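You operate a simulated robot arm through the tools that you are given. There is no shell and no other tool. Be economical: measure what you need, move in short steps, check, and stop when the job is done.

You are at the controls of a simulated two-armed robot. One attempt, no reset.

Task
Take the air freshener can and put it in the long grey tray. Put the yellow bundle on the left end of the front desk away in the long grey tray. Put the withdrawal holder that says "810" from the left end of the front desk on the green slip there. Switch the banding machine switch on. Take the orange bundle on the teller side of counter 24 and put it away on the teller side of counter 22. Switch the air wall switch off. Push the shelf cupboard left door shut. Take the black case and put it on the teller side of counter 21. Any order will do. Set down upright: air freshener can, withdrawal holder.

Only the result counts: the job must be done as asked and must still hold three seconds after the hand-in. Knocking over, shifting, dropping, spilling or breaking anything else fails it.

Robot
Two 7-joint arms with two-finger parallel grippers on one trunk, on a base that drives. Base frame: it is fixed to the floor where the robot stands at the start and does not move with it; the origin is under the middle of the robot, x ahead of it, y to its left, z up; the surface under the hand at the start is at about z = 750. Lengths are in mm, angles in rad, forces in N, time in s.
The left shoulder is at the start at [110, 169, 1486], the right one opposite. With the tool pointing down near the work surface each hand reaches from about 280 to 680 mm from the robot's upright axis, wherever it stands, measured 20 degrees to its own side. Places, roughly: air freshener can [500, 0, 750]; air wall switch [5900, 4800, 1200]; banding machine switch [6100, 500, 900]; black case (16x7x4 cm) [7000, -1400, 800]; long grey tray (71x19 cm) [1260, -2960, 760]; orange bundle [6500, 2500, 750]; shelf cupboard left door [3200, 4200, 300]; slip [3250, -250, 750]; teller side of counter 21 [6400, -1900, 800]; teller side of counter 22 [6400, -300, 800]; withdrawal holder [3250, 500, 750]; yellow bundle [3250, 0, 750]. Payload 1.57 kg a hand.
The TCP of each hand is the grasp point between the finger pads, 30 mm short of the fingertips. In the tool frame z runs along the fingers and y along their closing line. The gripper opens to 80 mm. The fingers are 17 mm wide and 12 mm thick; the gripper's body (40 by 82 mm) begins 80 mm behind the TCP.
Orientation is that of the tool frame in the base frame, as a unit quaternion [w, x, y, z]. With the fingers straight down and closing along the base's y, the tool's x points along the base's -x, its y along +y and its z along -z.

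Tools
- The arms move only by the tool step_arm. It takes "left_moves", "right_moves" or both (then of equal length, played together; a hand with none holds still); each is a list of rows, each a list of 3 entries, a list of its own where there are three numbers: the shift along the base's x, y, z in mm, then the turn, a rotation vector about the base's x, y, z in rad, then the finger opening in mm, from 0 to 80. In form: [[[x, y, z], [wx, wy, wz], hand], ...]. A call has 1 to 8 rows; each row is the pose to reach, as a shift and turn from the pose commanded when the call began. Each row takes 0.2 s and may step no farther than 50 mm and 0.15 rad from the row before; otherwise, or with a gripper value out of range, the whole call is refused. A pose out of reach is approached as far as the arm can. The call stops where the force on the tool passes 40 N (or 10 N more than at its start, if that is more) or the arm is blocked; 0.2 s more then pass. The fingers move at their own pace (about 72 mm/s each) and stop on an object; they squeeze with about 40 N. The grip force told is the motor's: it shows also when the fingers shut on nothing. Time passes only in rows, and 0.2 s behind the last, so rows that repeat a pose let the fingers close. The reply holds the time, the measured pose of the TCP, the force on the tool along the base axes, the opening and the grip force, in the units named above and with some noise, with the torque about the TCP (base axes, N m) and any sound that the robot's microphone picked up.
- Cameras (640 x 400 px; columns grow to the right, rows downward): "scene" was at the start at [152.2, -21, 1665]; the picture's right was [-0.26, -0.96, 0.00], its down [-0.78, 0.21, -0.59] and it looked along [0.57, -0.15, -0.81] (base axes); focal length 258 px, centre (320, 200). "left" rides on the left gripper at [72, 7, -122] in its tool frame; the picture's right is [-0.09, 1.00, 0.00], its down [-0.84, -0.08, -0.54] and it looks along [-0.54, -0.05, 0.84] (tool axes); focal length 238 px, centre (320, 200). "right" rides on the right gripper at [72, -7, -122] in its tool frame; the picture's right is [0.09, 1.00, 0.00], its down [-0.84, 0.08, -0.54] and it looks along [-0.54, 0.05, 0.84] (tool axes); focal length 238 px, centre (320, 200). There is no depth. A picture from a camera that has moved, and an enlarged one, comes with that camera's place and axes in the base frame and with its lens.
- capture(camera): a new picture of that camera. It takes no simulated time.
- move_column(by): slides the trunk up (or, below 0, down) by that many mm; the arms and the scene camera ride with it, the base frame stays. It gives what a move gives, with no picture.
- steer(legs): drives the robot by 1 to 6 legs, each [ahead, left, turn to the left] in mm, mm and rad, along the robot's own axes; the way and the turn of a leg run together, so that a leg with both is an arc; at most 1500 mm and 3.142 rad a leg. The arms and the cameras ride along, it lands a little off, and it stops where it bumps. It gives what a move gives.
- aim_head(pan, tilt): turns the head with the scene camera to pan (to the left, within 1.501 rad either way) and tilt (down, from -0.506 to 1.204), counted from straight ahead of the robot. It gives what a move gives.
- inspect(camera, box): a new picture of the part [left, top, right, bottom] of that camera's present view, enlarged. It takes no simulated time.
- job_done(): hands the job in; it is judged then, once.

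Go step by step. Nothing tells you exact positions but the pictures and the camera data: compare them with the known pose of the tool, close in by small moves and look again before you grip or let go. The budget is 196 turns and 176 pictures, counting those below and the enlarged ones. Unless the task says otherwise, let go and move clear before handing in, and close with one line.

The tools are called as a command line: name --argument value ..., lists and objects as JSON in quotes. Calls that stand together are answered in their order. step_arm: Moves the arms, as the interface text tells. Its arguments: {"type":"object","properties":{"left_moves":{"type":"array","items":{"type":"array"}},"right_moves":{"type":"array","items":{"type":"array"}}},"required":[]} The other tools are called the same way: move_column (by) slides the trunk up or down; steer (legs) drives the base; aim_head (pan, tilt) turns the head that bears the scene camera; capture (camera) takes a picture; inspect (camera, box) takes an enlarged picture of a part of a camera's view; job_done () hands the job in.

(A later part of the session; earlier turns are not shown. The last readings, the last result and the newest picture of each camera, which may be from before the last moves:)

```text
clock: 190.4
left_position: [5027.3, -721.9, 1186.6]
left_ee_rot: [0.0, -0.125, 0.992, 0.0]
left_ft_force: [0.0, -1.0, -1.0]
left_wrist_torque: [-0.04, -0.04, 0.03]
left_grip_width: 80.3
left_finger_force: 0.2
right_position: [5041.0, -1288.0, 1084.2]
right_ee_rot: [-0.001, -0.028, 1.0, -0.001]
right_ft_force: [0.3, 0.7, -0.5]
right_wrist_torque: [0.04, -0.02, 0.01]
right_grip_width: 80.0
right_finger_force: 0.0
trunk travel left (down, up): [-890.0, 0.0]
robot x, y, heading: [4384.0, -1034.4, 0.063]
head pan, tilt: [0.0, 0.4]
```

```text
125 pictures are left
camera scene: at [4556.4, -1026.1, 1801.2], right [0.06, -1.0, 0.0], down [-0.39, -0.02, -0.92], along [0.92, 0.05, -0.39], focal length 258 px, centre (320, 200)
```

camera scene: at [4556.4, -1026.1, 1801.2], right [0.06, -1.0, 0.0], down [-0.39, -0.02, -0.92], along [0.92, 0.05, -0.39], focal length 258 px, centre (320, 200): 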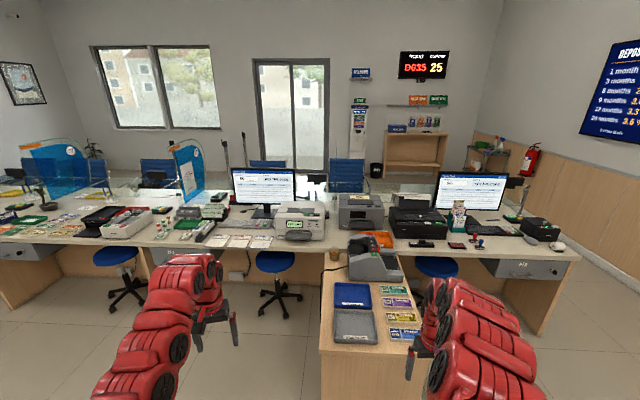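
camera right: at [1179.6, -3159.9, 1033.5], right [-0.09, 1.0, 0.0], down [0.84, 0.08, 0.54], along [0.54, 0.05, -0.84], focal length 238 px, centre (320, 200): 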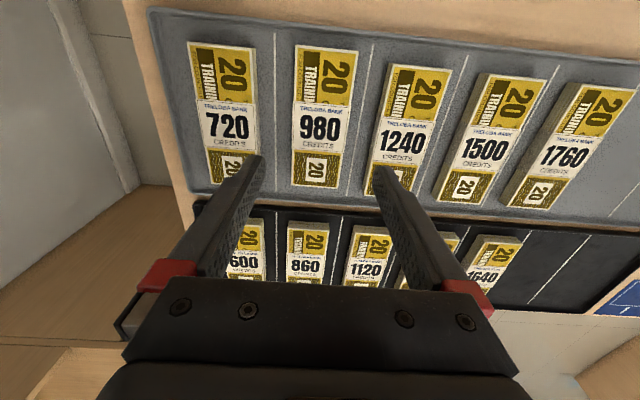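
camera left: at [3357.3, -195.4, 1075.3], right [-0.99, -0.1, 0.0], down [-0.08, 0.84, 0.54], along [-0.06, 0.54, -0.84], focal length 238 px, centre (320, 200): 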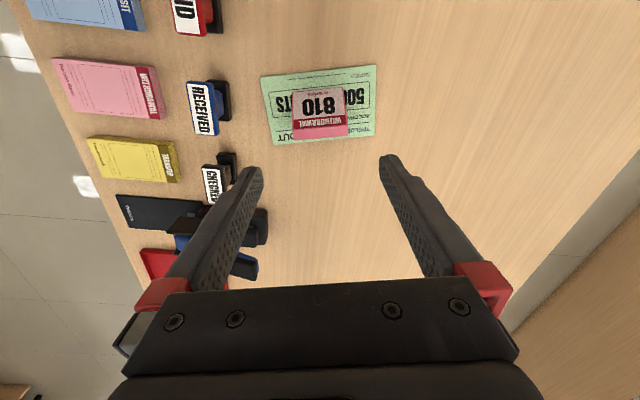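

Let me enlarge the counter area.

inspect --camera "scene" --box '[320, 150, 580, 300]'

inspect --camera "scene" --box '[60, 140, 340, 300]'

```text
2.46 times, centred on (450, 225) of scene
camera zoom: at [4556.4, -1026.1, 1801.2], right [0.06, -1.0, 0.0], down [-0.39, -0.02, -0.92], along [0.92, 0.05, -0.39], focal length 635 px, centre (0, 138)
```

zoom: 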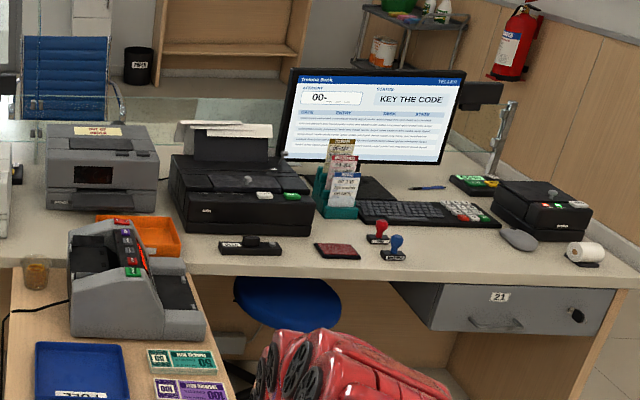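

```text
2.29 times, centred on (200, 220) of scene
camera zoom: at [4556.4, -1026.1, 1801.2], right [0.06, -1.0, 0.0], down [-0.39, -0.02, -0.92], along [0.92, 0.05, -0.39], focal length 590 px, centre (594, 154)
```

zoom: 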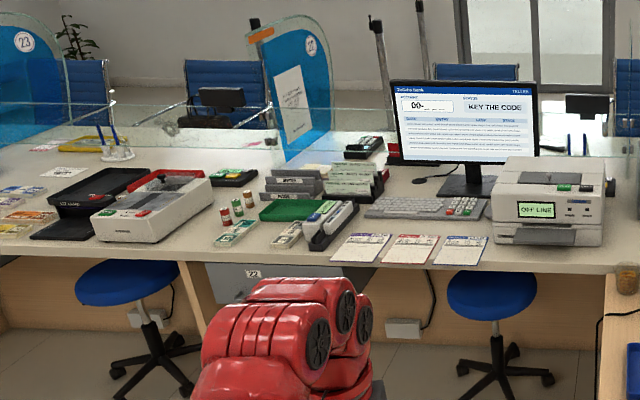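

The case isn't visible from here; at x 7000 it must be on the customer side of the glass. I'll go round the right end of counter 21, between it and the wall, and look.

steer --legs '[[0, -1200, -0.063], [850, -1150, 0]]'

aim_head --pan 0.15 --tilt 0.4

capture --camera "scene"

```text
clock: 202.4
left_position: [5868.4, -3085.9, 1185.9]
left_ee_rot: [-0.001, -0.028, 1.0, 0.0]
left_ft_force: [0.9, -0.2, 0.2]
left_wrist_torque: [0.01, 0.01, 0.01]
left_grip_width: 80.1
left_finger_force: 0.0
right_position: [5773.7, -3644.2, 1084.2]
right_ee_rot: [0.0, 0.07, 0.998, 0.001]
right_ft_force: [0.2, -0.5, 0.0]
right_wrist_torque: [-0.02, -0.01, 0.02]
right_grip_width: 80.0
right_finger_force: 0.0
trunk travel left (down, up): [-890.0, 0.0]
robot x, y, heading: [5177.4, -3270.4, -0.135]
head pan, tilt: [0.0, 0.4]
stopped in leg 2: the robot was blocked; the commanded pose is now the measured one
```

```text
clock: 203.1
left_position: [5870.8, -3086.8, 1185.9]
left_ee_rot: [-0.001, -0.028, 1.0, 0.001]
left_ft_force: [0.1, -0.1, 0.6]
left_wrist_torque: [0.02, 0.03, 0.0]
left_grip_width: 80.0
left_finger_force: 0.1
right_position: [5776.1, -3647.3, 1082.3]
right_ee_rot: [-0.001, 0.07, 0.998, 0.0]
right_ft_force: [0.1, 0.7, -0.4]
right_wrist_torque: [0.02, -0.01, 0.01]
right_grip_width: 79.8
right_finger_force: 0.0
trunk travel left (down, up): [-890.0, 0.0]
robot x, y, heading: [5179.3, -3270.9, -0.135]
head pan, tilt: [0.15, 0.4]
```

```text
122 pictures are left
camera scene: at [5351.9, -3282.6, 1801.0], right [0.01, -1.0, 0.0], down [-0.39, 0.0, -0.92], along [0.92, 0.01, -0.39], focal length 258 px, centre (320, 200)
```

scene: 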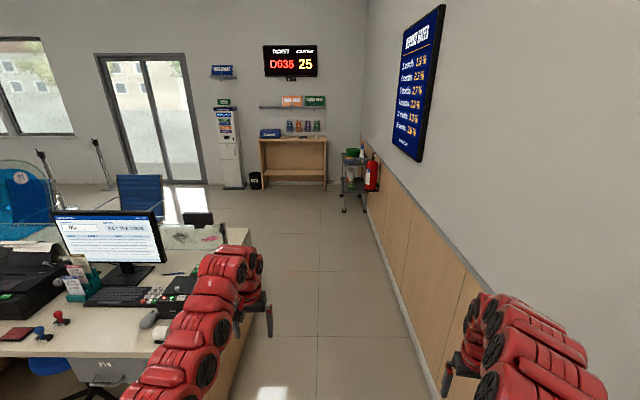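

Something stopped the base on the right, probably the wall beside my right elbow. I'll move left, straighten and go forward in the corridor in steps.

steer --legs '[[0, 110, 0.135], [600, 0, 0]]'

aim_head --pan 0.9 --tilt 0.45

capture --camera "scene"

```text
clock: 207.3
left_position: [6459.6, -2900.3, 1186.4]
left_ee_rot: [-0.001, -0.09, 0.996, 0.0]
left_ft_force: [0.2, -0.1, 0.0]
left_wrist_torque: [0.05, 0.0, 0.0]
left_grip_width: 79.9
left_finger_force: 0.0
right_position: [6433.1, -3466.0, 1084.5]
right_ee_rot: [-0.001, 0.008, 1.0, 0.0]
right_ft_force: [1.0, 0.5, -0.2]
right_wrist_torque: [0.02, -0.01, 0.0]
right_grip_width: 80.0
right_finger_force: 0.2
trunk travel left (down, up): [-890.0, 0.0]
robot x, y, heading: [5795.1, -3165.2, -0.02]
head pan, tilt: [0.15, 0.4]
```

```text
clock: 208.4
left_position: [6459.1, -2899.3, 1186.2]
left_ee_rot: [0.0, -0.09, 0.996, 0.0]
left_ft_force: [0.1, 0.1, 1.1]
left_wrist_torque: [0.01, 0.02, -0.03]
left_grip_width: 79.8
left_finger_force: 0.0
right_position: [6432.8, -3465.9, 1084.3]
right_ee_rot: [0.0, 0.007, 1.0, 0.0]
right_ft_force: [-0.6, 0.7, -0.1]
right_wrist_torque: [0.04, -0.02, -0.01]
right_grip_width: 79.9
right_finger_force: 0.2
trunk travel left (down, up): [-890.0, 0.0]
robot x, y, heading: [5795.5, -3165.2, -0.017]
head pan, tilt: [0.901, 0.45]
```

```text
121 pictures are left
camera scene: at [5933.1, -3097.6, 1796.6], right [0.78, -0.63, 0.0], down [-0.28, -0.34, -0.9], along [0.57, 0.7, -0.44], focal length 258 px, centre (320, 200)
```

scene: 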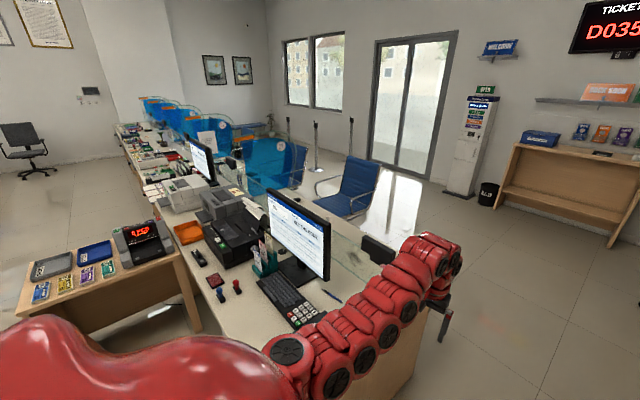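

There's a stand-mounted device at the counter's end near my left arm, so I'll check the clearance.

inspect --camera "scene" --box '[240, 160, 500, 380]'

capture --camera "left"

```text
1.82 times, centred on (370, 270) of scene
camera zoom: at [5933.1, -3097.6, 1796.6], right [0.78, -0.63, 0.0], down [-0.28, -0.34, -0.9], along [0.57, 0.7, -0.44], focal length 469 px, centre (229, 73)
```

zoom: 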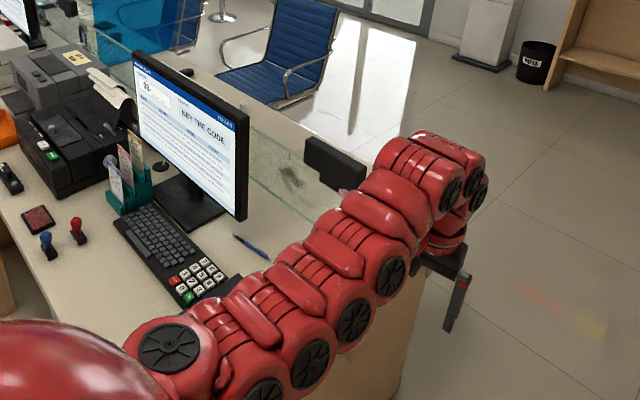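

```text
119 pictures are left
camera left: at [6386.6, -2904.6, 1309.0], right [-0.09, 1.0, 0.0], down [0.84, 0.07, 0.54], along [0.54, 0.05, -0.84], focal length 238 px, centre (320, 200)
```

left: 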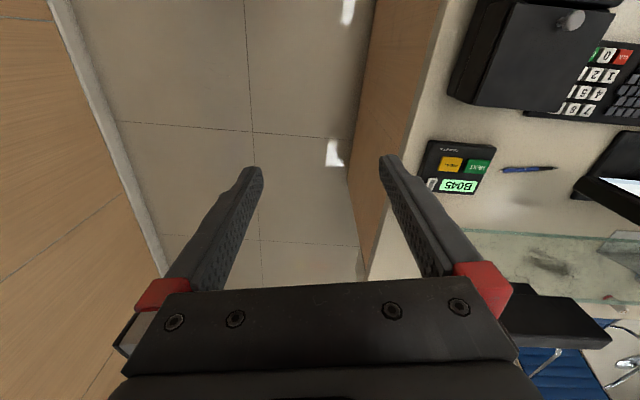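

The device sits near y -2600, so straight ahead is clear. I'll drive through to the lobby side and look toward the counter.

steer --legs '[[900, 0, 0.018], [900, 0, 0], [0, 0, 1.571]]'

aim_head --pan 0.25 --tilt 0.45

capture --camera "scene"

```text
clock: 221.2
left_position: [7306.4, -2494.1, 1186.1]
left_ee_rot: [0.0, 0.769, -0.639, 0.0]
left_ft_force: [0.4, -0.6, 0.9]
left_wrist_torque: [0.01, -0.01, 0.01]
left_grip_width: 80.0
left_finger_force: 0.1
right_position: [7873.4, -2517.6, 1085.1]
right_ee_rot: [0.0, -0.704, 0.711, -0.001]
right_ft_force: [1.1, -1.2, 0.0]
right_wrist_torque: [0.03, 0.0, -0.02]
right_grip_width: 79.8
right_finger_force: 0.0
trunk travel left (down, up): [-890.0, 0.0]
robot x, y, heading: [7574.7, -3155.5, 1.561]
head pan, tilt: [0.901, 0.45]
```

```text
clock: 222.2
left_position: [7306.3, -2494.0, 1185.5]
left_ee_rot: [0.001, 0.77, -0.638, 0.001]
left_ft_force: [-0.3, 0.2, 0.7]
left_wrist_torque: [-0.01, -0.01, -0.02]
left_grip_width: 79.9
left_finger_force: 0.1
right_position: [7872.3, -2518.0, 1085.2]
right_ee_rot: [-0.001, -0.704, 0.711, -0.001]
right_ft_force: [-0.1, -1.4, 0.2]
right_wrist_torque: [0.01, 0.02, 0.0]
right_grip_width: 80.1
right_finger_force: 0.0
trunk travel left (down, up): [-890.0, 0.0]
robot x, y, heading: [7575.6, -3159.6, 1.56]
head pan, tilt: [0.25, 0.45]
```

```text
118 pictures are left
camera scene: at [7556.1, -2991.1, 1796.6], right [0.97, 0.24, 0.0], down [0.1, -0.42, -0.9], along [-0.22, 0.87, -0.44], focal length 258 px, centre (320, 200)
```

scene: 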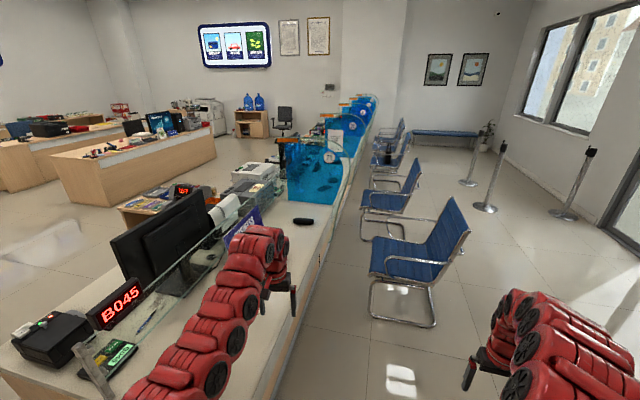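

The black case is visible on the customer ledge near [7009, -1366]. I'll enlarge it before approaching.

inspect --camera "scene" --box '[210, 170, 370, 270]'

steer --legs '[[1000, 0, 0], [300, 10, 0.55]]'

aim_head --pan 0.2 --tilt 0.85

capture --camera "scene"

capture --camera "left"

```text
4.00 times, centred on (290, 220) of scene
camera zoom: at [7556.1, -2991.1, 1796.6], right [0.97, 0.24, 0.0], down [0.1, -0.42, -0.9], along [-0.22, 0.87, -0.44], focal length 1032 px, centre (440, 120)
```

zoom: 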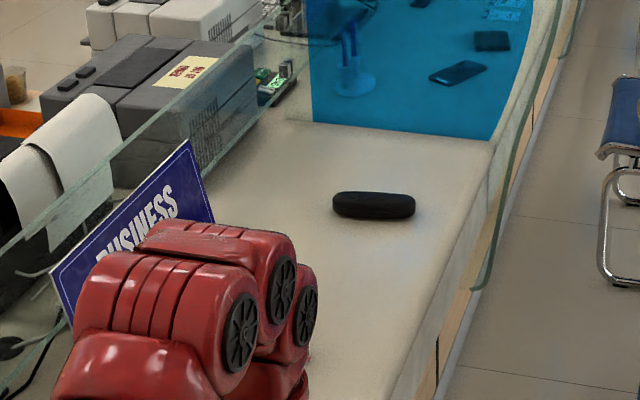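

```text
clock: 229.2
left_position: [6942.0, -1426.1, 1187.3]
left_ee_rot: [0.0, 0.91, -0.414, 0.0]
left_ft_force: [-0.3, -0.1, 0.9]
left_wrist_torque: [0.0, 0.01, 0.01]
left_grip_width: 80.0
left_finger_force: 0.1
right_position: [7439.6, -1158.1, 1084.2]
right_ee_rot: [0.0, 0.865, -0.501, 0.0]
right_ft_force: [0.0, -0.2, 0.6]
right_wrist_torque: [0.01, -0.02, -0.03]
right_grip_width: 79.9
right_finger_force: 0.0
trunk travel left (down, up): [-890.0, 0.0]
robot x, y, heading: [7506.7, -1860.8, 2.103]
head pan, tilt: [0.25, 0.45]
```

```text
clock: 230.0
left_position: [6937.7, -1425.8, 1186.3]
left_ee_rot: [-0.001, 0.91, -0.414, 0.001]
left_ft_force: [0.7, 1.1, -0.1]
left_wrist_torque: [-0.02, 0.0, 0.03]
left_grip_width: 80.0
left_finger_force: 0.1
right_position: [7438.0, -1157.5, 1084.1]
right_ee_rot: [0.001, 0.865, -0.501, 0.002]
right_ft_force: [0.1, 0.6, -0.4]
right_wrist_torque: [0.02, 0.01, 0.0]
right_grip_width: 80.2
right_finger_force: 0.0
trunk travel left (down, up): [-890.0, 0.0]
robot x, y, heading: [7508.6, -1863.0, 2.098]
head pan, tilt: [0.201, 0.85]
```

```text
116 pictures are left
camera scene: at [7418.3, -1733.3, 1762.1], right [0.75, 0.66, 0.0], down [0.5, -0.56, -0.66], along [-0.44, 0.49, -0.75], focal length 258 px, centre (320, 200)
```

scene: 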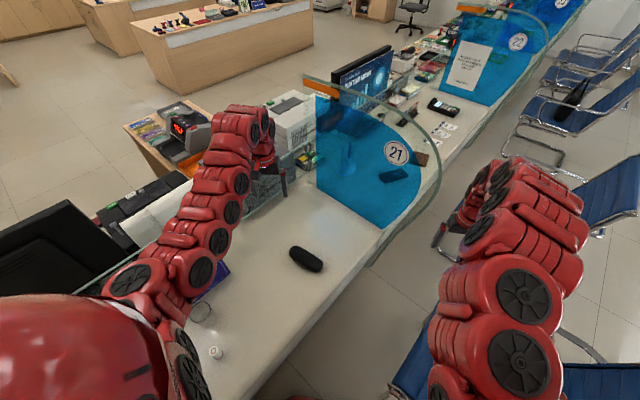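

```text
115 pictures are left
camera left: at [6980.7, -1482.6, 1308.6], right [-0.81, -0.58, 0.0], down [-0.49, 0.68, 0.54], along [-0.32, 0.44, -0.84], focal length 238 px, centre (320, 200)
```

left: 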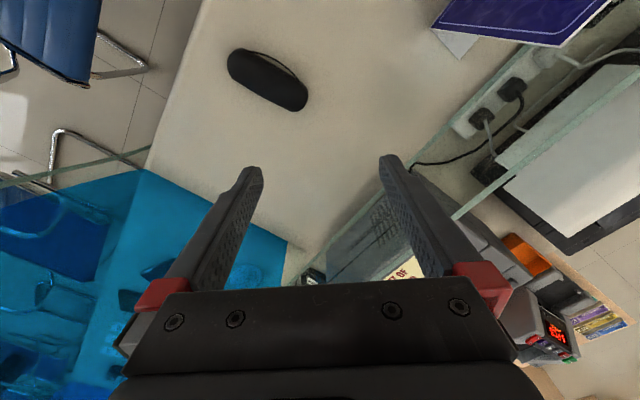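

The case is centred near [7027, -1385], top about z 808, with its long side along x turned about 8°. I'll rotate the left hand +1.0 rad to close across it and move above.

step_arm --left_moves '[[[15, 6, -10], [0, 0, 0.148], 80], [[30, 12, -30], [0, 0, 0.296], 80], [[45, 18, -50], [0, 0, 0.444], 80], [[60, 24, -70], [0, 0, 0.592], 80], [[75, 32, -100], [0, 0, 0.74], 80], [[89, 40, -130], [0, 0, 0.888], 80], [[89, 40, -160], [0, 0, 1.0], 80]]'

capture --camera "left"

```text
clock: 231.6
left_position: [7029.7, -1385.3, 1025.8]
left_ee_rot: [0.0, 0.997, 0.074, 0.002]
left_ft_force: [-0.4, 0.1, 0.0]
left_wrist_torque: [-0.05, 0.0, 0.03]
left_grip_width: 79.9
left_finger_force: 0.1
right_position: [7437.8, -1155.5, 1082.7]
right_ee_rot: [0.001, 0.866, -0.501, 0.001]
right_ft_force: [-0.9, 1.5, 0.6]
right_wrist_torque: [-0.03, 0.02, 0.04]
right_grip_width: 80.0
right_finger_force: 0.1
trunk travel left (down, up): [-890.0, 0.0]
robot x, y, heading: [7505.0, -1862.0, 2.097]
head pan, tilt: [0.201, 0.85]
```

```text
114 pictures are left
camera left: at [7100.4, -1380.1, 1147.8], right [0.06, -1.0, 0.0], down [-0.84, -0.05, 0.54], along [-0.54, -0.03, -0.84], focal length 238 px, centre (320, 200)
```

left: 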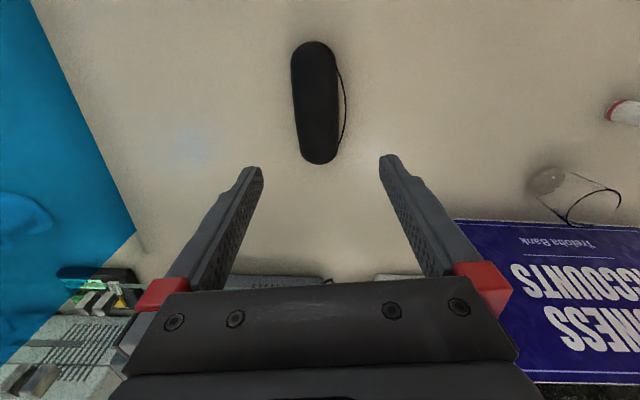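

I'm well aligned. I'll lower the trunk 120, then descend most of the way and look again.

move_column --by -120

step_arm --left_moves '[[[-3, 3, -30], [0, 0, 0], 80], [[-3, 3, -60], [0, 0, 0], 80]]'

capture --camera "left"

```text
clock: 233.1
left_position: [7028.7, -1384.7, 904.2]
left_ee_rot: [0.001, 0.997, 0.074, 0.0]
left_ft_force: [0.4, -0.5, 0.3]
left_wrist_torque: [0.03, 0.02, -0.03]
left_grip_width: 80.2
left_finger_force: 0.0
right_position: [7439.5, -1157.0, 963.7]
right_ee_rot: [0.0, 0.866, -0.501, 0.001]
right_ft_force: [-1.1, 0.5, -0.1]
right_wrist_torque: [0.01, 0.0, 0.02]
right_grip_width: 80.0
right_finger_force: 0.0
trunk travel left (down, up): [-770.0, 120.0]
robot x, y, heading: [7511.7, -1861.7, 2.099]
head pan, tilt: [0.201, 0.85]
```

```text
clock: 233.7
left_position: [7024.0, -1381.5, 845.6]
left_ee_rot: [0.0, 0.997, 0.073, 0.0]
left_ft_force: [0.0, 0.0, -0.1]
left_wrist_torque: [0.02, -0.01, 0.04]
left_grip_width: 80.1
left_finger_force: 0.1
right_position: [7439.2, -1156.3, 963.6]
right_ee_rot: [0.001, 0.865, -0.501, 0.002]
right_ft_force: [0.5, 0.1, 0.1]
right_wrist_torque: [-0.01, -0.02, 0.0]
right_grip_width: 80.0
right_finger_force: 0.0
trunk travel left (down, up): [-770.0, 120.0]
robot x, y, heading: [7511.7, -1858.8, 2.1]
head pan, tilt: [0.201, 0.85]
```

```text
113 pictures are left
camera left: at [7095.4, -1376.6, 969.1], right [0.05, -1.0, 0.0], down [-0.84, -0.05, 0.54], along [-0.54, -0.03, -0.84], focal length 238 px, centre (320, 200)
```

left: 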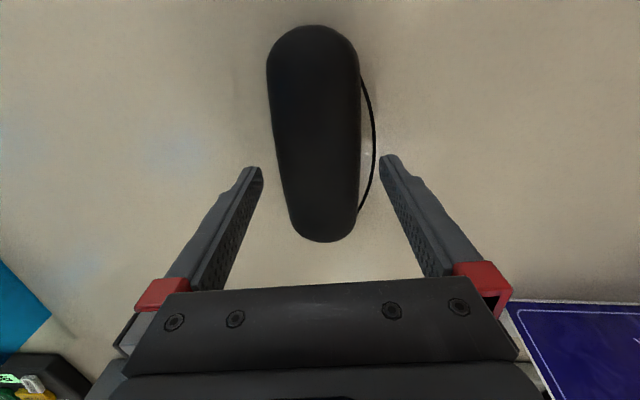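

A thin strap sticks out on the right side, making the clearance tight. I'll descend slowly with the force watched.

step_arm --left_moves '[[[2, -1, -15], [0, 0, 0], 80], [[2, -1, -25], [0, 0, 0], 80], [[2, -1, -32], [0, 0, 0], 80], [[2, -1, -38], [0, 0, 0], 80]]'

capture --camera "left"

```text
clock: 234.7
left_position: [7027.7, -1382.8, 808.8]
left_ee_rot: [0.0, 0.997, 0.073, -0.001]
left_ft_force: [-1.5, 0.4, 17.5]
left_wrist_torque: [-0.76, -0.09, -0.14]
left_grip_width: 79.0
left_finger_force: 0.0
right_position: [7439.3, -1158.4, 965.4]
right_ee_rot: [0.0, 0.866, -0.501, -0.001]
right_ft_force: [0.3, -0.1, 0.4]
right_wrist_torque: [-0.01, -0.02, -0.01]
right_grip_width: 80.2
right_finger_force: 0.1
trunk travel left (down, up): [-770.0, 120.0]
robot x, y, heading: [7509.2, -1860.0, 2.095]
head pan, tilt: [0.201, 0.85]
```

```text
112 pictures are left
camera left: at [7099.6, -1378.7, 932.8], right [0.05, -1.0, 0.0], down [-0.84, -0.05, 0.54], along [-0.54, -0.03, -0.84], focal length 238 px, centre (320, 200)
```

left: 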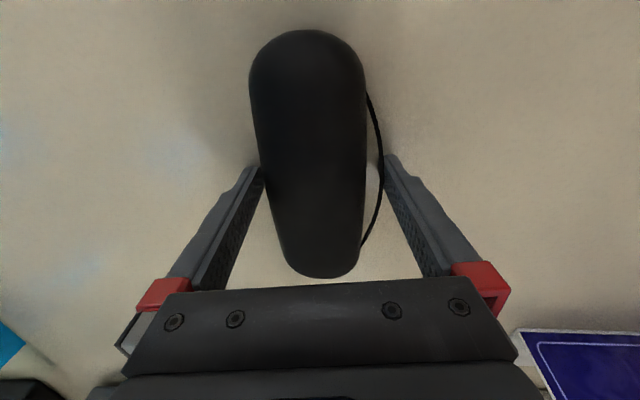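

The strap side is touching lightly. The tips are already below the case's mid-height, so I'll rise 3 mm and close there.

step_arm --left_moves '[[[0, 0, 3], [0, 0, 0], 80], [[0, 0, 4], [0, 0, 0], 50], [[0, 0, 4], [0, 0, 0], 50], [[0, 0, 4], [0, 0, 0], 50]]'

capture --camera "left"

```text
clock: 235.7
left_position: [7029.1, -1382.5, 811.1]
left_ee_rot: [0.0, 0.997, 0.073, 0.001]
left_ft_force: [-0.3, 0.2, 0.0]
left_wrist_torque: [-0.01, -0.01, 0.02]
left_grip_width: 61.7
left_finger_force: 40.2
right_position: [7439.4, -1156.9, 963.5]
right_ee_rot: [0.001, 0.865, -0.501, 0.002]
right_ft_force: [0.3, 0.0, -0.6]
right_wrist_torque: [0.01, -0.04, 0.03]
right_grip_width: 80.1
right_finger_force: 0.1
trunk travel left (down, up): [-770.0, 120.0]
robot x, y, heading: [7509.4, -1862.4, 2.093]
head pan, tilt: [0.201, 0.85]
```

```text
111 pictures are left
camera left: at [7099.6, -1378.0, 933.9], right [0.05, -1.0, 0.0], down [-0.84, -0.04, 0.54], along [-0.54, -0.03, -0.84], focal length 238 px, centre (320, 200)
```

left: 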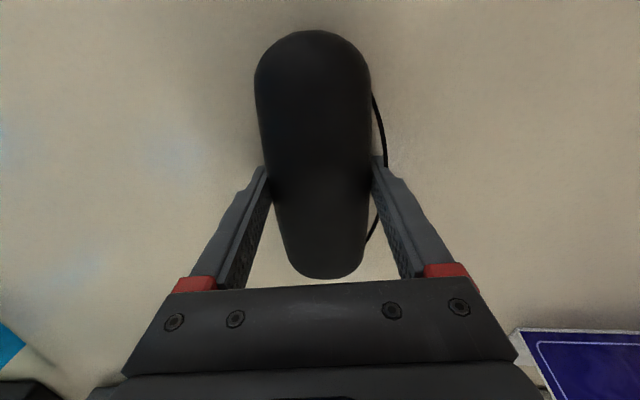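

Gripped at 61.7 mm. I'll lift a little and check that it holds.

step_arm --left_moves '[[[0, 0, 15], [0, 0, 0], 50], [[0, 0, 35], [0, 0, 0], 50], [[0, 0, 70], [0, 0, 0], 50]]'

capture --camera "left"

```text
clock: 236.5
left_position: [7028.3, -1382.0, 883.4]
left_ee_rot: [0.0, 0.997, 0.074, 0.001]
left_ft_force: [0.2, -0.9, -1.7]
left_wrist_torque: [0.02, 0.01, 0.0]
left_grip_width: 61.7
left_finger_force: 40.1
right_position: [7438.5, -1157.5, 964.5]
right_ee_rot: [0.001, 0.866, -0.501, 0.0]
right_ft_force: [-0.8, 0.7, 0.3]
right_wrist_torque: [-0.02, -0.02, -0.04]
right_grip_width: 79.8
right_finger_force: 0.2
trunk travel left (down, up): [-770.0, 120.0]
robot x, y, heading: [7512.1, -1859.7, 2.097]
head pan, tilt: [0.201, 0.85]
```

```text
110 pictures are left
camera left: at [7100.0, -1377.5, 1005.6], right [0.05, -1.0, 0.0], down [-0.84, -0.05, 0.54], along [-0.54, -0.03, -0.84], focal length 238 px, centre (320, 200)
```

left: 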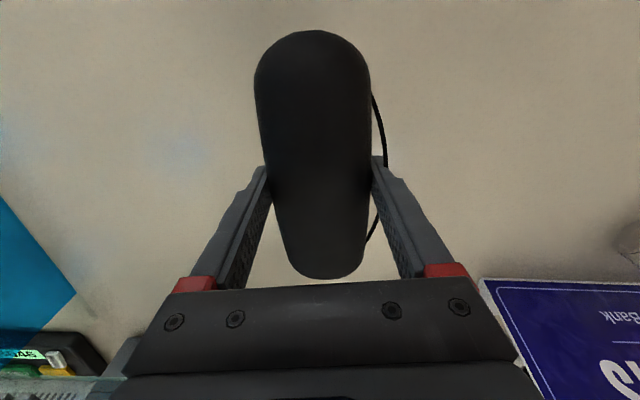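

The case holds. I'll raise it, back out of the lobby and return through the corridor in reverse, ending on the teller side facing +x.

move_column --by 120

step_arm --left_moves '[[[0, 0, 40], [0, 0, 0], 50], [[0, 0, 80], [0, 0, 0], 50], [[0, 0, 110], [0, 0, 0], 50]]'

steer --legs '[[-400, 0, 0], [0, 0, -0.53], [-940, 0, 0], [0, 0, -1.565]]'

aim_head --pan 0.6 --tilt 0.5

capture --camera "scene"

```text
clock: 238.0
left_position: [7028.9, -1381.8, 1002.7]
left_ee_rot: [0.0, 0.997, 0.073, 0.002]
left_ft_force: [-0.3, 0.0, 0.2]
left_wrist_torque: [0.02, -0.02, 0.02]
left_grip_width: 61.4
left_finger_force: 39.8
right_position: [7439.1, -1156.4, 1082.9]
right_ee_rot: [0.001, 0.865, -0.501, 0.001]
right_ft_force: [0.8, -0.3, -0.5]
right_wrist_torque: [-0.02, 0.01, 0.04]
right_grip_width: 79.8
right_finger_force: 0.0
trunk travel left (down, up): [-890.0, 0.0]
robot x, y, heading: [7510.4, -1859.8, 2.097]
head pan, tilt: [0.201, 0.85]
```

```text
clock: 238.8
left_position: [7029.9, -1381.9, 1115.2]
left_ee_rot: [0.001, 0.997, 0.072, 0.0]
left_ft_force: [-0.5, 0.3, -0.3]
left_wrist_torque: [-0.01, -0.02, 0.0]
left_grip_width: 61.5
left_finger_force: 39.6
right_position: [7441.3, -1155.1, 1083.2]
right_ee_rot: [0.002, 0.865, -0.501, 0.0]
right_ft_force: [0.8, -0.8, 0.5]
right_wrist_torque: [-0.01, -0.03, 0.01]
right_grip_width: 80.0
right_finger_force: 0.1
trunk travel left (down, up): [-890.0, 0.0]
robot x, y, heading: [7510.2, -1859.3, 2.092]
head pan, tilt: [0.201, 0.85]
```

```text
clock: 251.1
left_position: [8365.9, -2951.3, 1113.8]
left_ee_rot: [-0.001, -0.566, 0.824, 0.0]
left_ft_force: [-0.2, -0.6, -0.1]
left_wrist_torque: [0.01, -0.01, -0.01]
left_grip_width: 61.1
left_finger_force: 40.5
right_position: [8362.4, -3419.7, 1084.4]
right_ee_rot: [-0.002, -0.004, 1.0, -0.001]
right_ft_force: [-1.6, 0.6, -0.7]
right_wrist_torque: [0.0, -0.03, 0.01]
right_grip_width: 79.9
right_finger_force: 0.1
trunk travel left (down, up): [-890.0, 0.0]
robot x, y, heading: [7713.6, -3135.4, 0.012]
head pan, tilt: [0.201, 0.85]
```

```text
clock: 251.9
left_position: [8366.5, -2951.6, 1113.4]
left_ee_rot: [-0.002, -0.567, 0.824, -0.001]
left_ft_force: [0.3, -0.4, 0.0]
left_wrist_torque: [0.01, -0.02, 0.0]
left_grip_width: 61.4
left_finger_force: 39.7
right_position: [8362.7, -3421.0, 1083.2]
right_ee_rot: [-0.003, -0.004, 1.0, 0.0]
right_ft_force: [-0.5, -0.4, -0.2]
right_wrist_torque: [0.0, 0.0, -0.04]
right_grip_width: 79.7
right_finger_force: 0.1
trunk travel left (down, up): [-890.0, 0.0]
robot x, y, heading: [7716.2, -3140.6, 0.01]
head pan, tilt: [0.6, 0.499]
```

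```text
109 pictures are left
camera scene: at [7871.4, -3085.8, 1792.0], right [0.57, -0.82, 0.0], down [-0.39, -0.28, -0.88], along [0.72, 0.5, -0.48], focal length 258 px, centre (320, 200)
```

scene: 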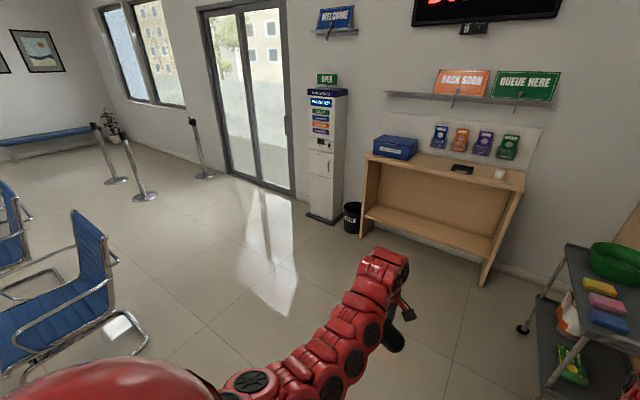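

I'll back through the corridor to the teller side.

steer --legs '[[-1000, -15, -0.01], [-1000, 0, 0], [-800, 0, 0]]'

steer --legs '[[0, 650, 0]]'

aim_head --pan 0.2 --tilt 0.6

capture --camera "scene"

```text
clock: 265.8
left_position: [5556.8, -3010.5, 1113.9]
left_ee_rot: [-0.001, -0.574, 0.819, 0.001]
left_ft_force: [0.2, -0.7, -1.7]
left_wrist_torque: [0.0, -0.01, 0.0]
left_grip_width: 61.4
left_finger_force: 39.5
right_position: [5562.1, -3480.0, 1082.1]
right_ee_rot: [-0.002, -0.015, 1.0, 0.0]
right_ft_force: [0.8, 0.1, 0.3]
right_wrist_torque: [0.0, 0.02, 0.0]
right_grip_width: 80.0
right_finger_force: 0.1
trunk travel left (down, up): [-890.0, 0.0]
robot x, y, heading: [4911.4, -3210.5, 0.032]
head pan, tilt: [0.6, 0.499]
```

```text
clock: 269.4
left_position: [5530.9, -2357.9, 1113.8]
left_ee_rot: [-0.002, -0.577, 0.817, 0.0]
left_ft_force: [0.3, -0.7, -0.9]
left_wrist_torque: [0.02, 0.03, 0.03]
left_grip_width: 61.2
left_finger_force: 40.5
right_position: [5539.8, -2826.7, 1083.6]
right_ee_rot: [-0.001, -0.018, 1.0, -0.001]
right_ft_force: [0.4, 0.5, -0.2]
right_wrist_torque: [0.0, -0.03, 0.01]
right_grip_width: 79.8
right_finger_force: 0.0
trunk travel left (down, up): [-890.0, 0.0]
robot x, y, heading: [4889.3, -2561.0, 0.044]
head pan, tilt: [0.6, 0.499]
```

```text
clock: 270.3
left_position: [5530.7, -2357.2, 1113.7]
left_ee_rot: [-0.001, -0.577, 0.817, 0.0]
left_ft_force: [-0.3, 1.3, -1.9]
left_wrist_torque: [0.02, -0.04, 0.05]
left_grip_width: 61.1
left_finger_force: 40.2
right_position: [5540.8, -2824.8, 1084.8]
right_ee_rot: [-0.001, -0.018, 1.0, 0.0]
right_ft_force: [0.8, 0.5, 0.7]
right_wrist_torque: [0.0, 0.0, -0.02]
right_grip_width: 79.9
right_finger_force: 0.1
trunk travel left (down, up): [-890.0, 0.0]
robot x, y, heading: [4884.4, -2557.6, 0.038]
head pan, tilt: [0.201, 0.6]
```

```text
108 pictures are left
camera scene: at [5052.6, -2537.2, 1783.0], right [0.24, -0.97, 0.0], down [-0.55, -0.14, -0.83], along [0.8, 0.2, -0.56], focal length 258 px, centre (320, 200)
```

scene: 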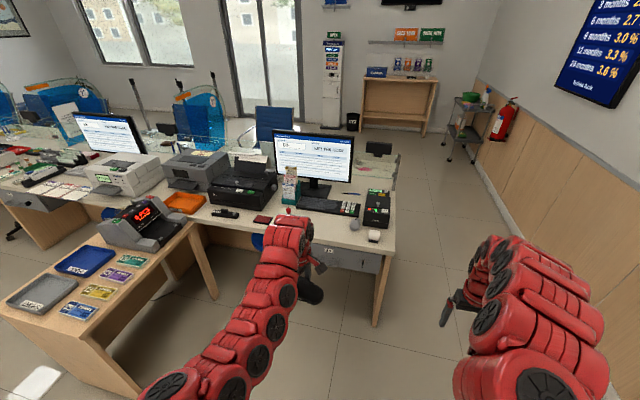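

I'll move up to the counter so the left hand is over the free spot near [6215, -2290].

steer --legs '[[690, 60, -0.04]]'

aim_head --pan 0.35 --tilt 0.9

capture --camera "scene"

capture --camera "left"

capture --camera "right"

```text
clock: 274.2
left_position: [6233.3, -2290.2, 1114.1]
left_ee_rot: [-0.001, -0.569, 0.822, 0.0]
left_ft_force: [-0.4, 0.4, -1.2]
left_wrist_torque: [-0.01, 0.0, -0.01]
left_grip_width: 61.2
left_finger_force: 40.5
right_position: [6233.6, -2758.8, 1085.3]
right_ee_rot: [-0.001, -0.008, 1.0, 0.0]
right_ft_force: [0.7, 0.5, -0.1]
right_wrist_torque: [0.0, -0.02, -0.05]
right_grip_width: 80.0
right_finger_force: 0.2
trunk travel left (down, up): [-890.0, 0.0]
robot x, y, heading: [5582.5, -2477.6, 0.017]
head pan, tilt: [0.201, 0.6]
```

```text
clock: 275.0
left_position: [6233.4, -2289.2, 1114.2]
left_ee_rot: [-0.002, -0.57, 0.822, 0.0]
left_ft_force: [0.0, -0.6, -0.3]
left_wrist_torque: [-0.03, -0.01, -0.02]
left_grip_width: 61.4
left_finger_force: 40.1
right_position: [6234.4, -2757.7, 1082.2]
right_ee_rot: [-0.002, -0.008, 1.0, -0.001]
right_ft_force: [0.2, -0.1, 0.0]
right_wrist_torque: [-0.02, 0.02, -0.01]
right_grip_width: 79.9
right_finger_force: 0.1
trunk travel left (down, up): [-890.0, 0.0]
robot x, y, heading: [5582.4, -2480.3, 0.026]
head pan, tilt: [0.351, 0.901]
```

```text
107 pictures are left
camera scene: at [5736.3, -2452.1, 1758.2], right [0.36, -0.93, 0.0], down [-0.73, -0.28, -0.62], along [0.58, 0.23, -0.78], focal length 258 px, centre (320, 200)
```

scene: 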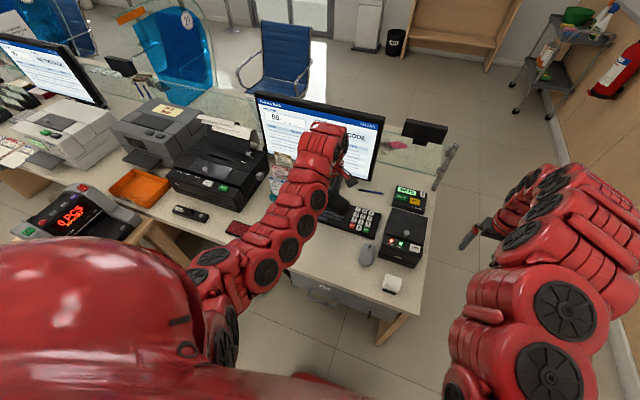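

```text
106 pictures are left
camera left: at [6201.7, -2353.0, 1236.7], right [-0.9, 0.44, 0.0], down [0.37, 0.76, 0.54], along [0.23, 0.49, -0.84], focal length 238 px, centre (320, 200)
```

left: 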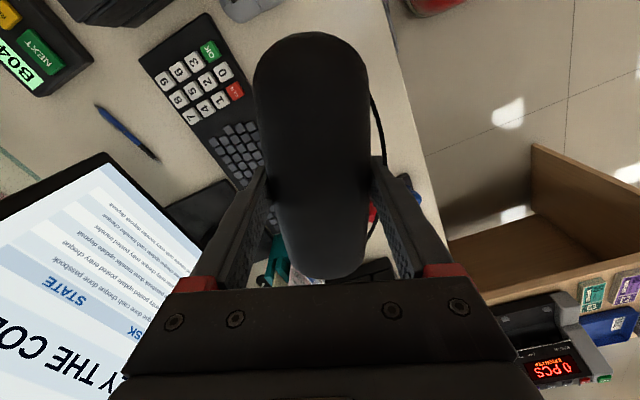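

```text
105 pictures are left
camera right: at [6162.6, -2765.2, 1204.1], right [-0.11, 0.99, 0.0], down [0.84, 0.09, 0.54], along [0.54, 0.06, -0.84], focal length 238 px, centre (320, 200)
```

right: 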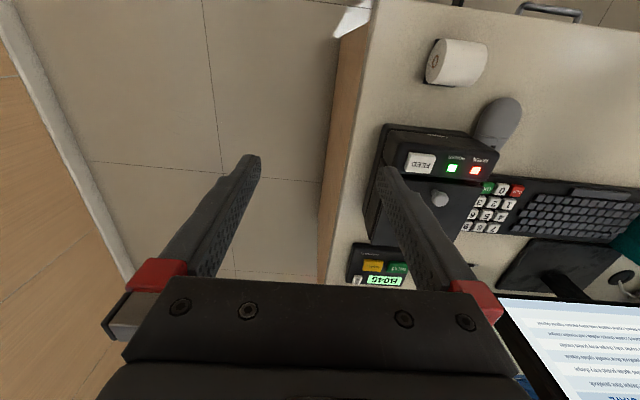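

The free spot is around [6205, -2240], clear of mouse, keyboard and stamps. I'll turn the case to lie along y, shift over it and lower.

step_arm --left_moves '[[[-10, 17, -20], [0, 0, 0.12], 50], [[-20, 34, -40], [0, 0, 0.24], 50], [[-28, 50, -60], [0, 0, 0.355], 50], [[-28, 50, -105], [0, 0, 0.355], 50]]'

move_column --by -110

capture --camera "left"

capture --camera "scene"

```text
clock: 276.0
left_position: [6206.0, -2238.4, 1008.0]
left_ee_rot: [0.0, -0.706, 0.709, -0.002]
left_ft_force: [0.2, -0.1, -1.0]
left_wrist_torque: [-0.02, -0.01, -0.01]
left_grip_width: 61.1
left_finger_force: 39.6
right_position: [6233.8, -2757.7, 1083.0]
right_ee_rot: [-0.002, -0.008, 1.0, 0.0]
right_ft_force: [0.1, 0.7, 0.2]
right_wrist_torque: [0.0, 0.0, 0.0]
right_grip_width: 80.0
right_finger_force: 0.0
trunk travel left (down, up): [-890.0, 0.0]
robot x, y, heading: [5582.7, -2477.7, 0.017]
head pan, tilt: [0.351, 0.901]
```

```text
clock: 277.4
left_position: [6203.7, -2238.8, 900.1]
left_ee_rot: [-0.001, -0.705, 0.709, -0.001]
left_ft_force: [0.0, 0.2, -0.9]
left_wrist_torque: [0.0, 0.03, 0.04]
left_grip_width: 61.2
left_finger_force: 39.6
right_position: [6234.5, -2757.4, 974.2]
right_ee_rot: [-0.001, -0.007, 1.0, 0.0]
right_ft_force: [0.1, 0.3, 0.6]
right_wrist_torque: [0.01, 0.01, 0.0]
right_grip_width: 79.9
right_finger_force: 0.0
trunk travel left (down, up): [-780.0, 110.0]
robot x, y, heading: [5584.8, -2479.2, 0.024]
head pan, tilt: [0.351, 0.901]
```

```text
104 pictures are left
camera left: at [6196.7, -2309.9, 1021.8], right [-1.0, 0.1, 0.0], down [0.08, 0.84, 0.54], along [0.05, 0.54, -0.84], focal length 238 px, centre (320, 200)
```

left: 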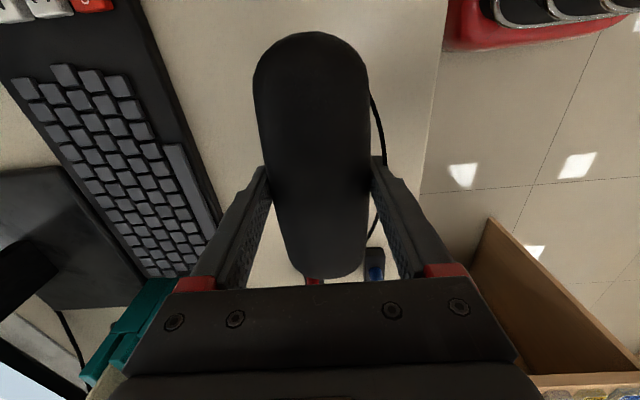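

```text
103 pictures are left
camera scene: at [5735.3, -2452.1, 1648.3], right [0.36, -0.93, 0.0], down [-0.73, -0.28, -0.62], along [0.58, 0.23, -0.78], focal length 258 px, centre (320, 200)
```

scene: 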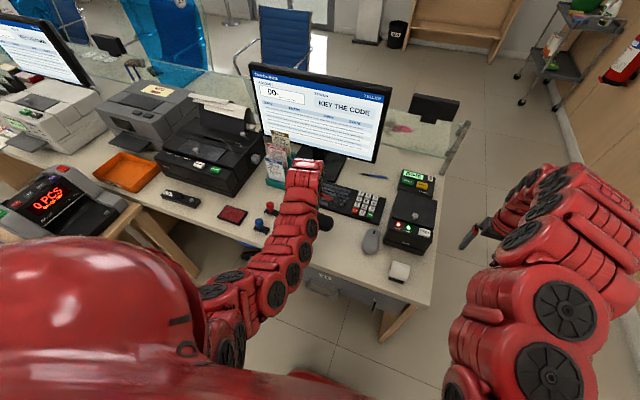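

The spot is clear. I'll descend gently.

step_arm --left_moves '[[[0, -3, -40], [0, 0, 0], 50], [[0, -3, -75], [0, 0, 0], 50], [[0, -3, -84], [0, 0, 0], 50], [[0, -3, -88], [0, 0, 0], 50]]'

```text
clock: 278.4
left_position: [6203.9, -2243.5, 810.2]
left_ee_rot: [-0.001, -0.705, 0.709, 0.0]
left_ft_force: [0.3, 0.6, 0.5]
left_wrist_torque: [0.05, -0.02, 0.02]
left_grip_width: 61.3
left_finger_force: 39.6
right_position: [6232.5, -2756.9, 974.0]
right_ee_rot: [0.0, -0.007, 1.0, 0.001]
right_ft_force: [-0.4, 0.8, 0.0]
right_wrist_torque: [-0.01, 0.03, 0.01]
right_grip_width: 79.9
right_finger_force: 0.0
trunk travel left (down, up): [-780.0, 110.0]
robot x, y, heading: [5583.8, -2481.0, 0.021]
head pan, tilt: [0.351, 0.901]
```

step_arm --left_moves '[[[0, 0, -2], [0, 0, 0], 50], [[0, 0, -3], [0, 0, 0], 50]]'

```text
clock: 279.0
left_position: [6202.5, -2243.0, 811.1]
left_ee_rot: [0.0, -0.705, 0.709, -0.001]
left_ft_force: [-2.4, 0.3, 17.7]
left_wrist_torque: [0.09, 0.08, -0.02]
left_grip_width: 61.3
left_finger_force: 40.0
right_position: [6231.6, -2758.0, 975.7]
right_ee_rot: [0.0, -0.008, 1.0, 0.002]
right_ft_force: [-0.5, 0.0, -0.8]
right_wrist_torque: [-0.01, 0.03, -0.01]
right_grip_width: 80.0
right_finger_force: 0.1
trunk travel left (down, up): [-780.0, 110.0]
robot x, y, heading: [5585.9, -2478.1, 0.023]
head pan, tilt: [0.351, 0.901]
```

Seated. I'll release and rise.

step_arm --left_moves '[[[0, 0, 1], [0, 0, 0], 78], [[0, 0, 1], [0, 0, 0], 78], [[0, 0, 20], [0, 0, 0], 78], [[0, 0, 60], [0, 0, 0], 78], [[0, 0, 105], [0, 0, 0], 78], [[0, 0, 150], [0, 0, 0], 78]]'

capture --camera "left"

```text
clock: 280.4
left_position: [6204.3, -2241.7, 956.4]
left_ee_rot: [-0.002, -0.705, 0.709, 0.001]
left_ft_force: [0.6, 0.7, 0.5]
left_wrist_torque: [-0.06, -0.02, -0.06]
left_grip_width: 77.9
left_finger_force: 0.0
right_position: [6231.7, -2759.1, 973.6]
right_ee_rot: [-0.001, -0.008, 1.0, 0.0]
right_ft_force: [0.1, 0.0, 0.5]
right_wrist_torque: [0.04, 0.01, 0.02]
right_grip_width: 79.9
right_finger_force: 0.1
trunk travel left (down, up): [-780.0, 110.0]
robot x, y, heading: [5583.2, -2480.0, 0.019]
head pan, tilt: [0.351, 0.901]
```

```text
102 pictures are left
camera left: at [6197.0, -2313.7, 1080.2], right [-1.0, 0.1, 0.0], down [0.08, 0.84, 0.54], along [0.05, 0.54, -0.84], focal length 238 px, centre (320, 200)
```

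left: 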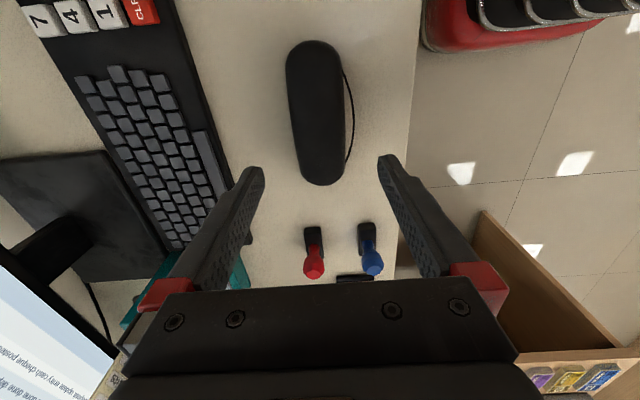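

The black case is in place. Next is the banding machine: I'll raise up, back off and strafe left to y ≈ 450.

move_column --by 110

steer --legs '[[-850, 0, -0.02], [0, 1500, 0], [0, 1400, 0]]'

aim_head --pan 0.0 --tilt 0.5

capture --camera "scene"

```text
clock: 281.8
left_position: [6204.7, -2241.3, 1066.4]
left_ee_rot: [-0.001, -0.706, 0.709, -0.001]
left_ft_force: [0.2, -0.3, 0.4]
left_wrist_torque: [0.0, -0.02, -0.01]
left_grip_width: 77.8
left_finger_force: 0.0
right_position: [6234.3, -2758.5, 1084.3]
right_ee_rot: [-0.002, -0.008, 1.0, 0.0]
right_ft_force: [-0.7, 0.0, 1.4]
right_wrist_torque: [0.02, 0.01, -0.01]
right_grip_width: 80.1
right_finger_force: 0.0
trunk travel left (down, up): [-890.0, 0.0]
robot x, y, heading: [5585.6, -2482.0, 0.016]
head pan, tilt: [0.351, 0.901]
```

```text
clock: 299.8
left_position: [5257.0, 645.5, 1067.2]
left_ee_rot: [0.0, 0.713, -0.701, 0.0]
left_ft_force: [-0.6, -0.2, -0.5]
left_wrist_torque: [-0.04, -0.02, -0.01]
left_grip_width: 78.0
left_finger_force: 0.0
right_position: [5298.2, 131.0, 1083.3]
right_ee_rot: [-0.001, -0.02, 1.0, 0.0]
right_ft_force: [0.0, -0.5, 0.6]
right_wrist_torque: [-0.03, 0.01, -0.01]
right_grip_width: 80.0
right_finger_force: 0.0
trunk travel left (down, up): [-890.0, 0.0]
robot x, y, heading: [4639.1, 394.7, 0.042]
head pan, tilt: [0.351, 0.901]
```

```text
clock: 300.7
left_position: [5258.3, 646.6, 1066.9]
left_ee_rot: [0.001, 0.714, -0.7, 0.0]
left_ft_force: [0.4, 0.0, -0.1]
left_wrist_torque: [0.01, -0.02, 0.02]
left_grip_width: 78.2
left_finger_force: 0.0
right_position: [5296.9, 130.1, 1084.4]
right_ee_rot: [-0.001, -0.02, 1.0, 0.0]
right_ft_force: [-0.5, 0.9, -0.2]
right_wrist_torque: [0.0, 0.01, 0.01]
right_grip_width: 79.9
right_finger_force: 0.1
trunk travel left (down, up): [-890.0, 0.0]
robot x, y, heading: [4641.3, 394.0, 0.041]
head pan, tilt: [0.0, 0.499]
```

```text
101 pictures are left
camera scene: at [4813.9, 399.8, 1792.0], right [0.04, -1.0, 0.0], down [-0.48, -0.02, -0.88], along [0.88, 0.04, -0.48], focal length 258 px, centre (320, 200)
```

scene: 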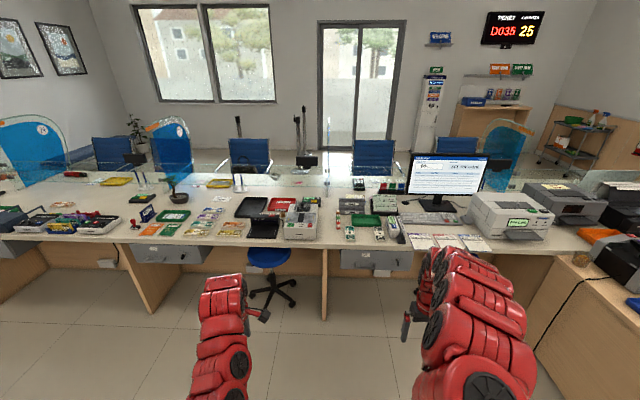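

inspect --camera "scene" --box '[220, 180, 400, 290]'

inspect --camera "scene" --box '[0, 160, 230, 300]'

inspect --camera "scene" --box '[340, 160, 560, 280]'

```text
3.56 times, centred on (310, 235) of scene
camera zoom: at [4813.9, 399.8, 1792.0], right [0.04, -1.0, 0.0], down [-0.48, -0.02, -0.88], along [0.88, 0.04, -0.48], focal length 917 px, centre (356, 76)
```

zoom: 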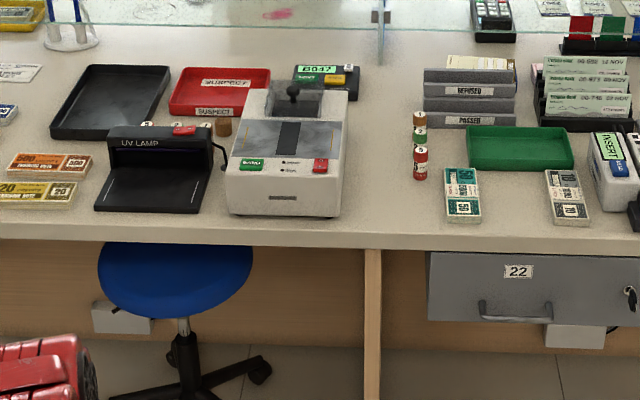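

```text
2.78 times, centred on (115, 230) of scene
camera zoom: at [4813.9, 399.8, 1792.0], right [0.04, -1.0, 0.0], down [-0.48, -0.02, -0.88], along [0.88, 0.04, -0.48], focal length 718 px, centre (890, 116)
```

zoom: 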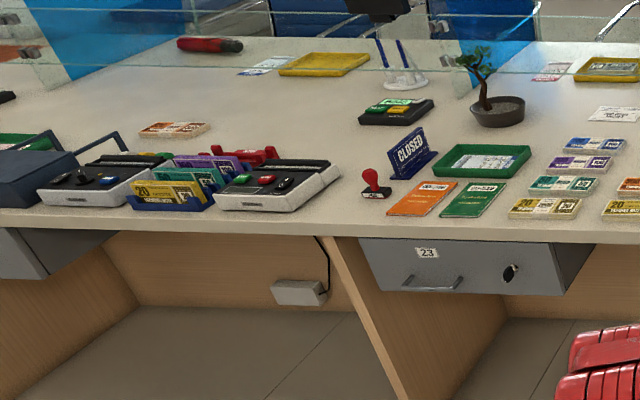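

```text
2.91 times, centred on (450, 220) of scene
camera zoom: at [4813.9, 399.8, 1792.0], right [0.04, -1.0, 0.0], down [-0.48, -0.02, -0.88], along [0.88, 0.04, -0.48], focal length 750 px, centre (-58, 142)
```

zoom: 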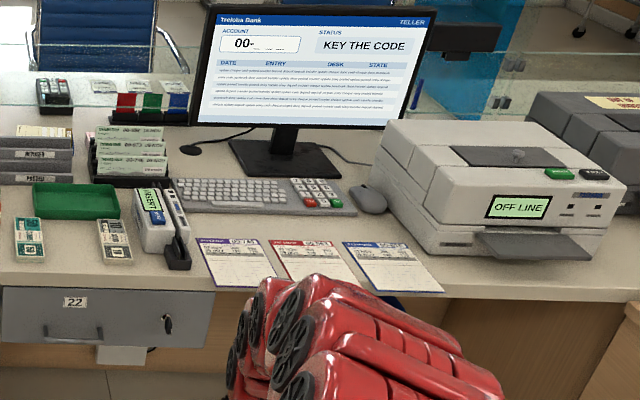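

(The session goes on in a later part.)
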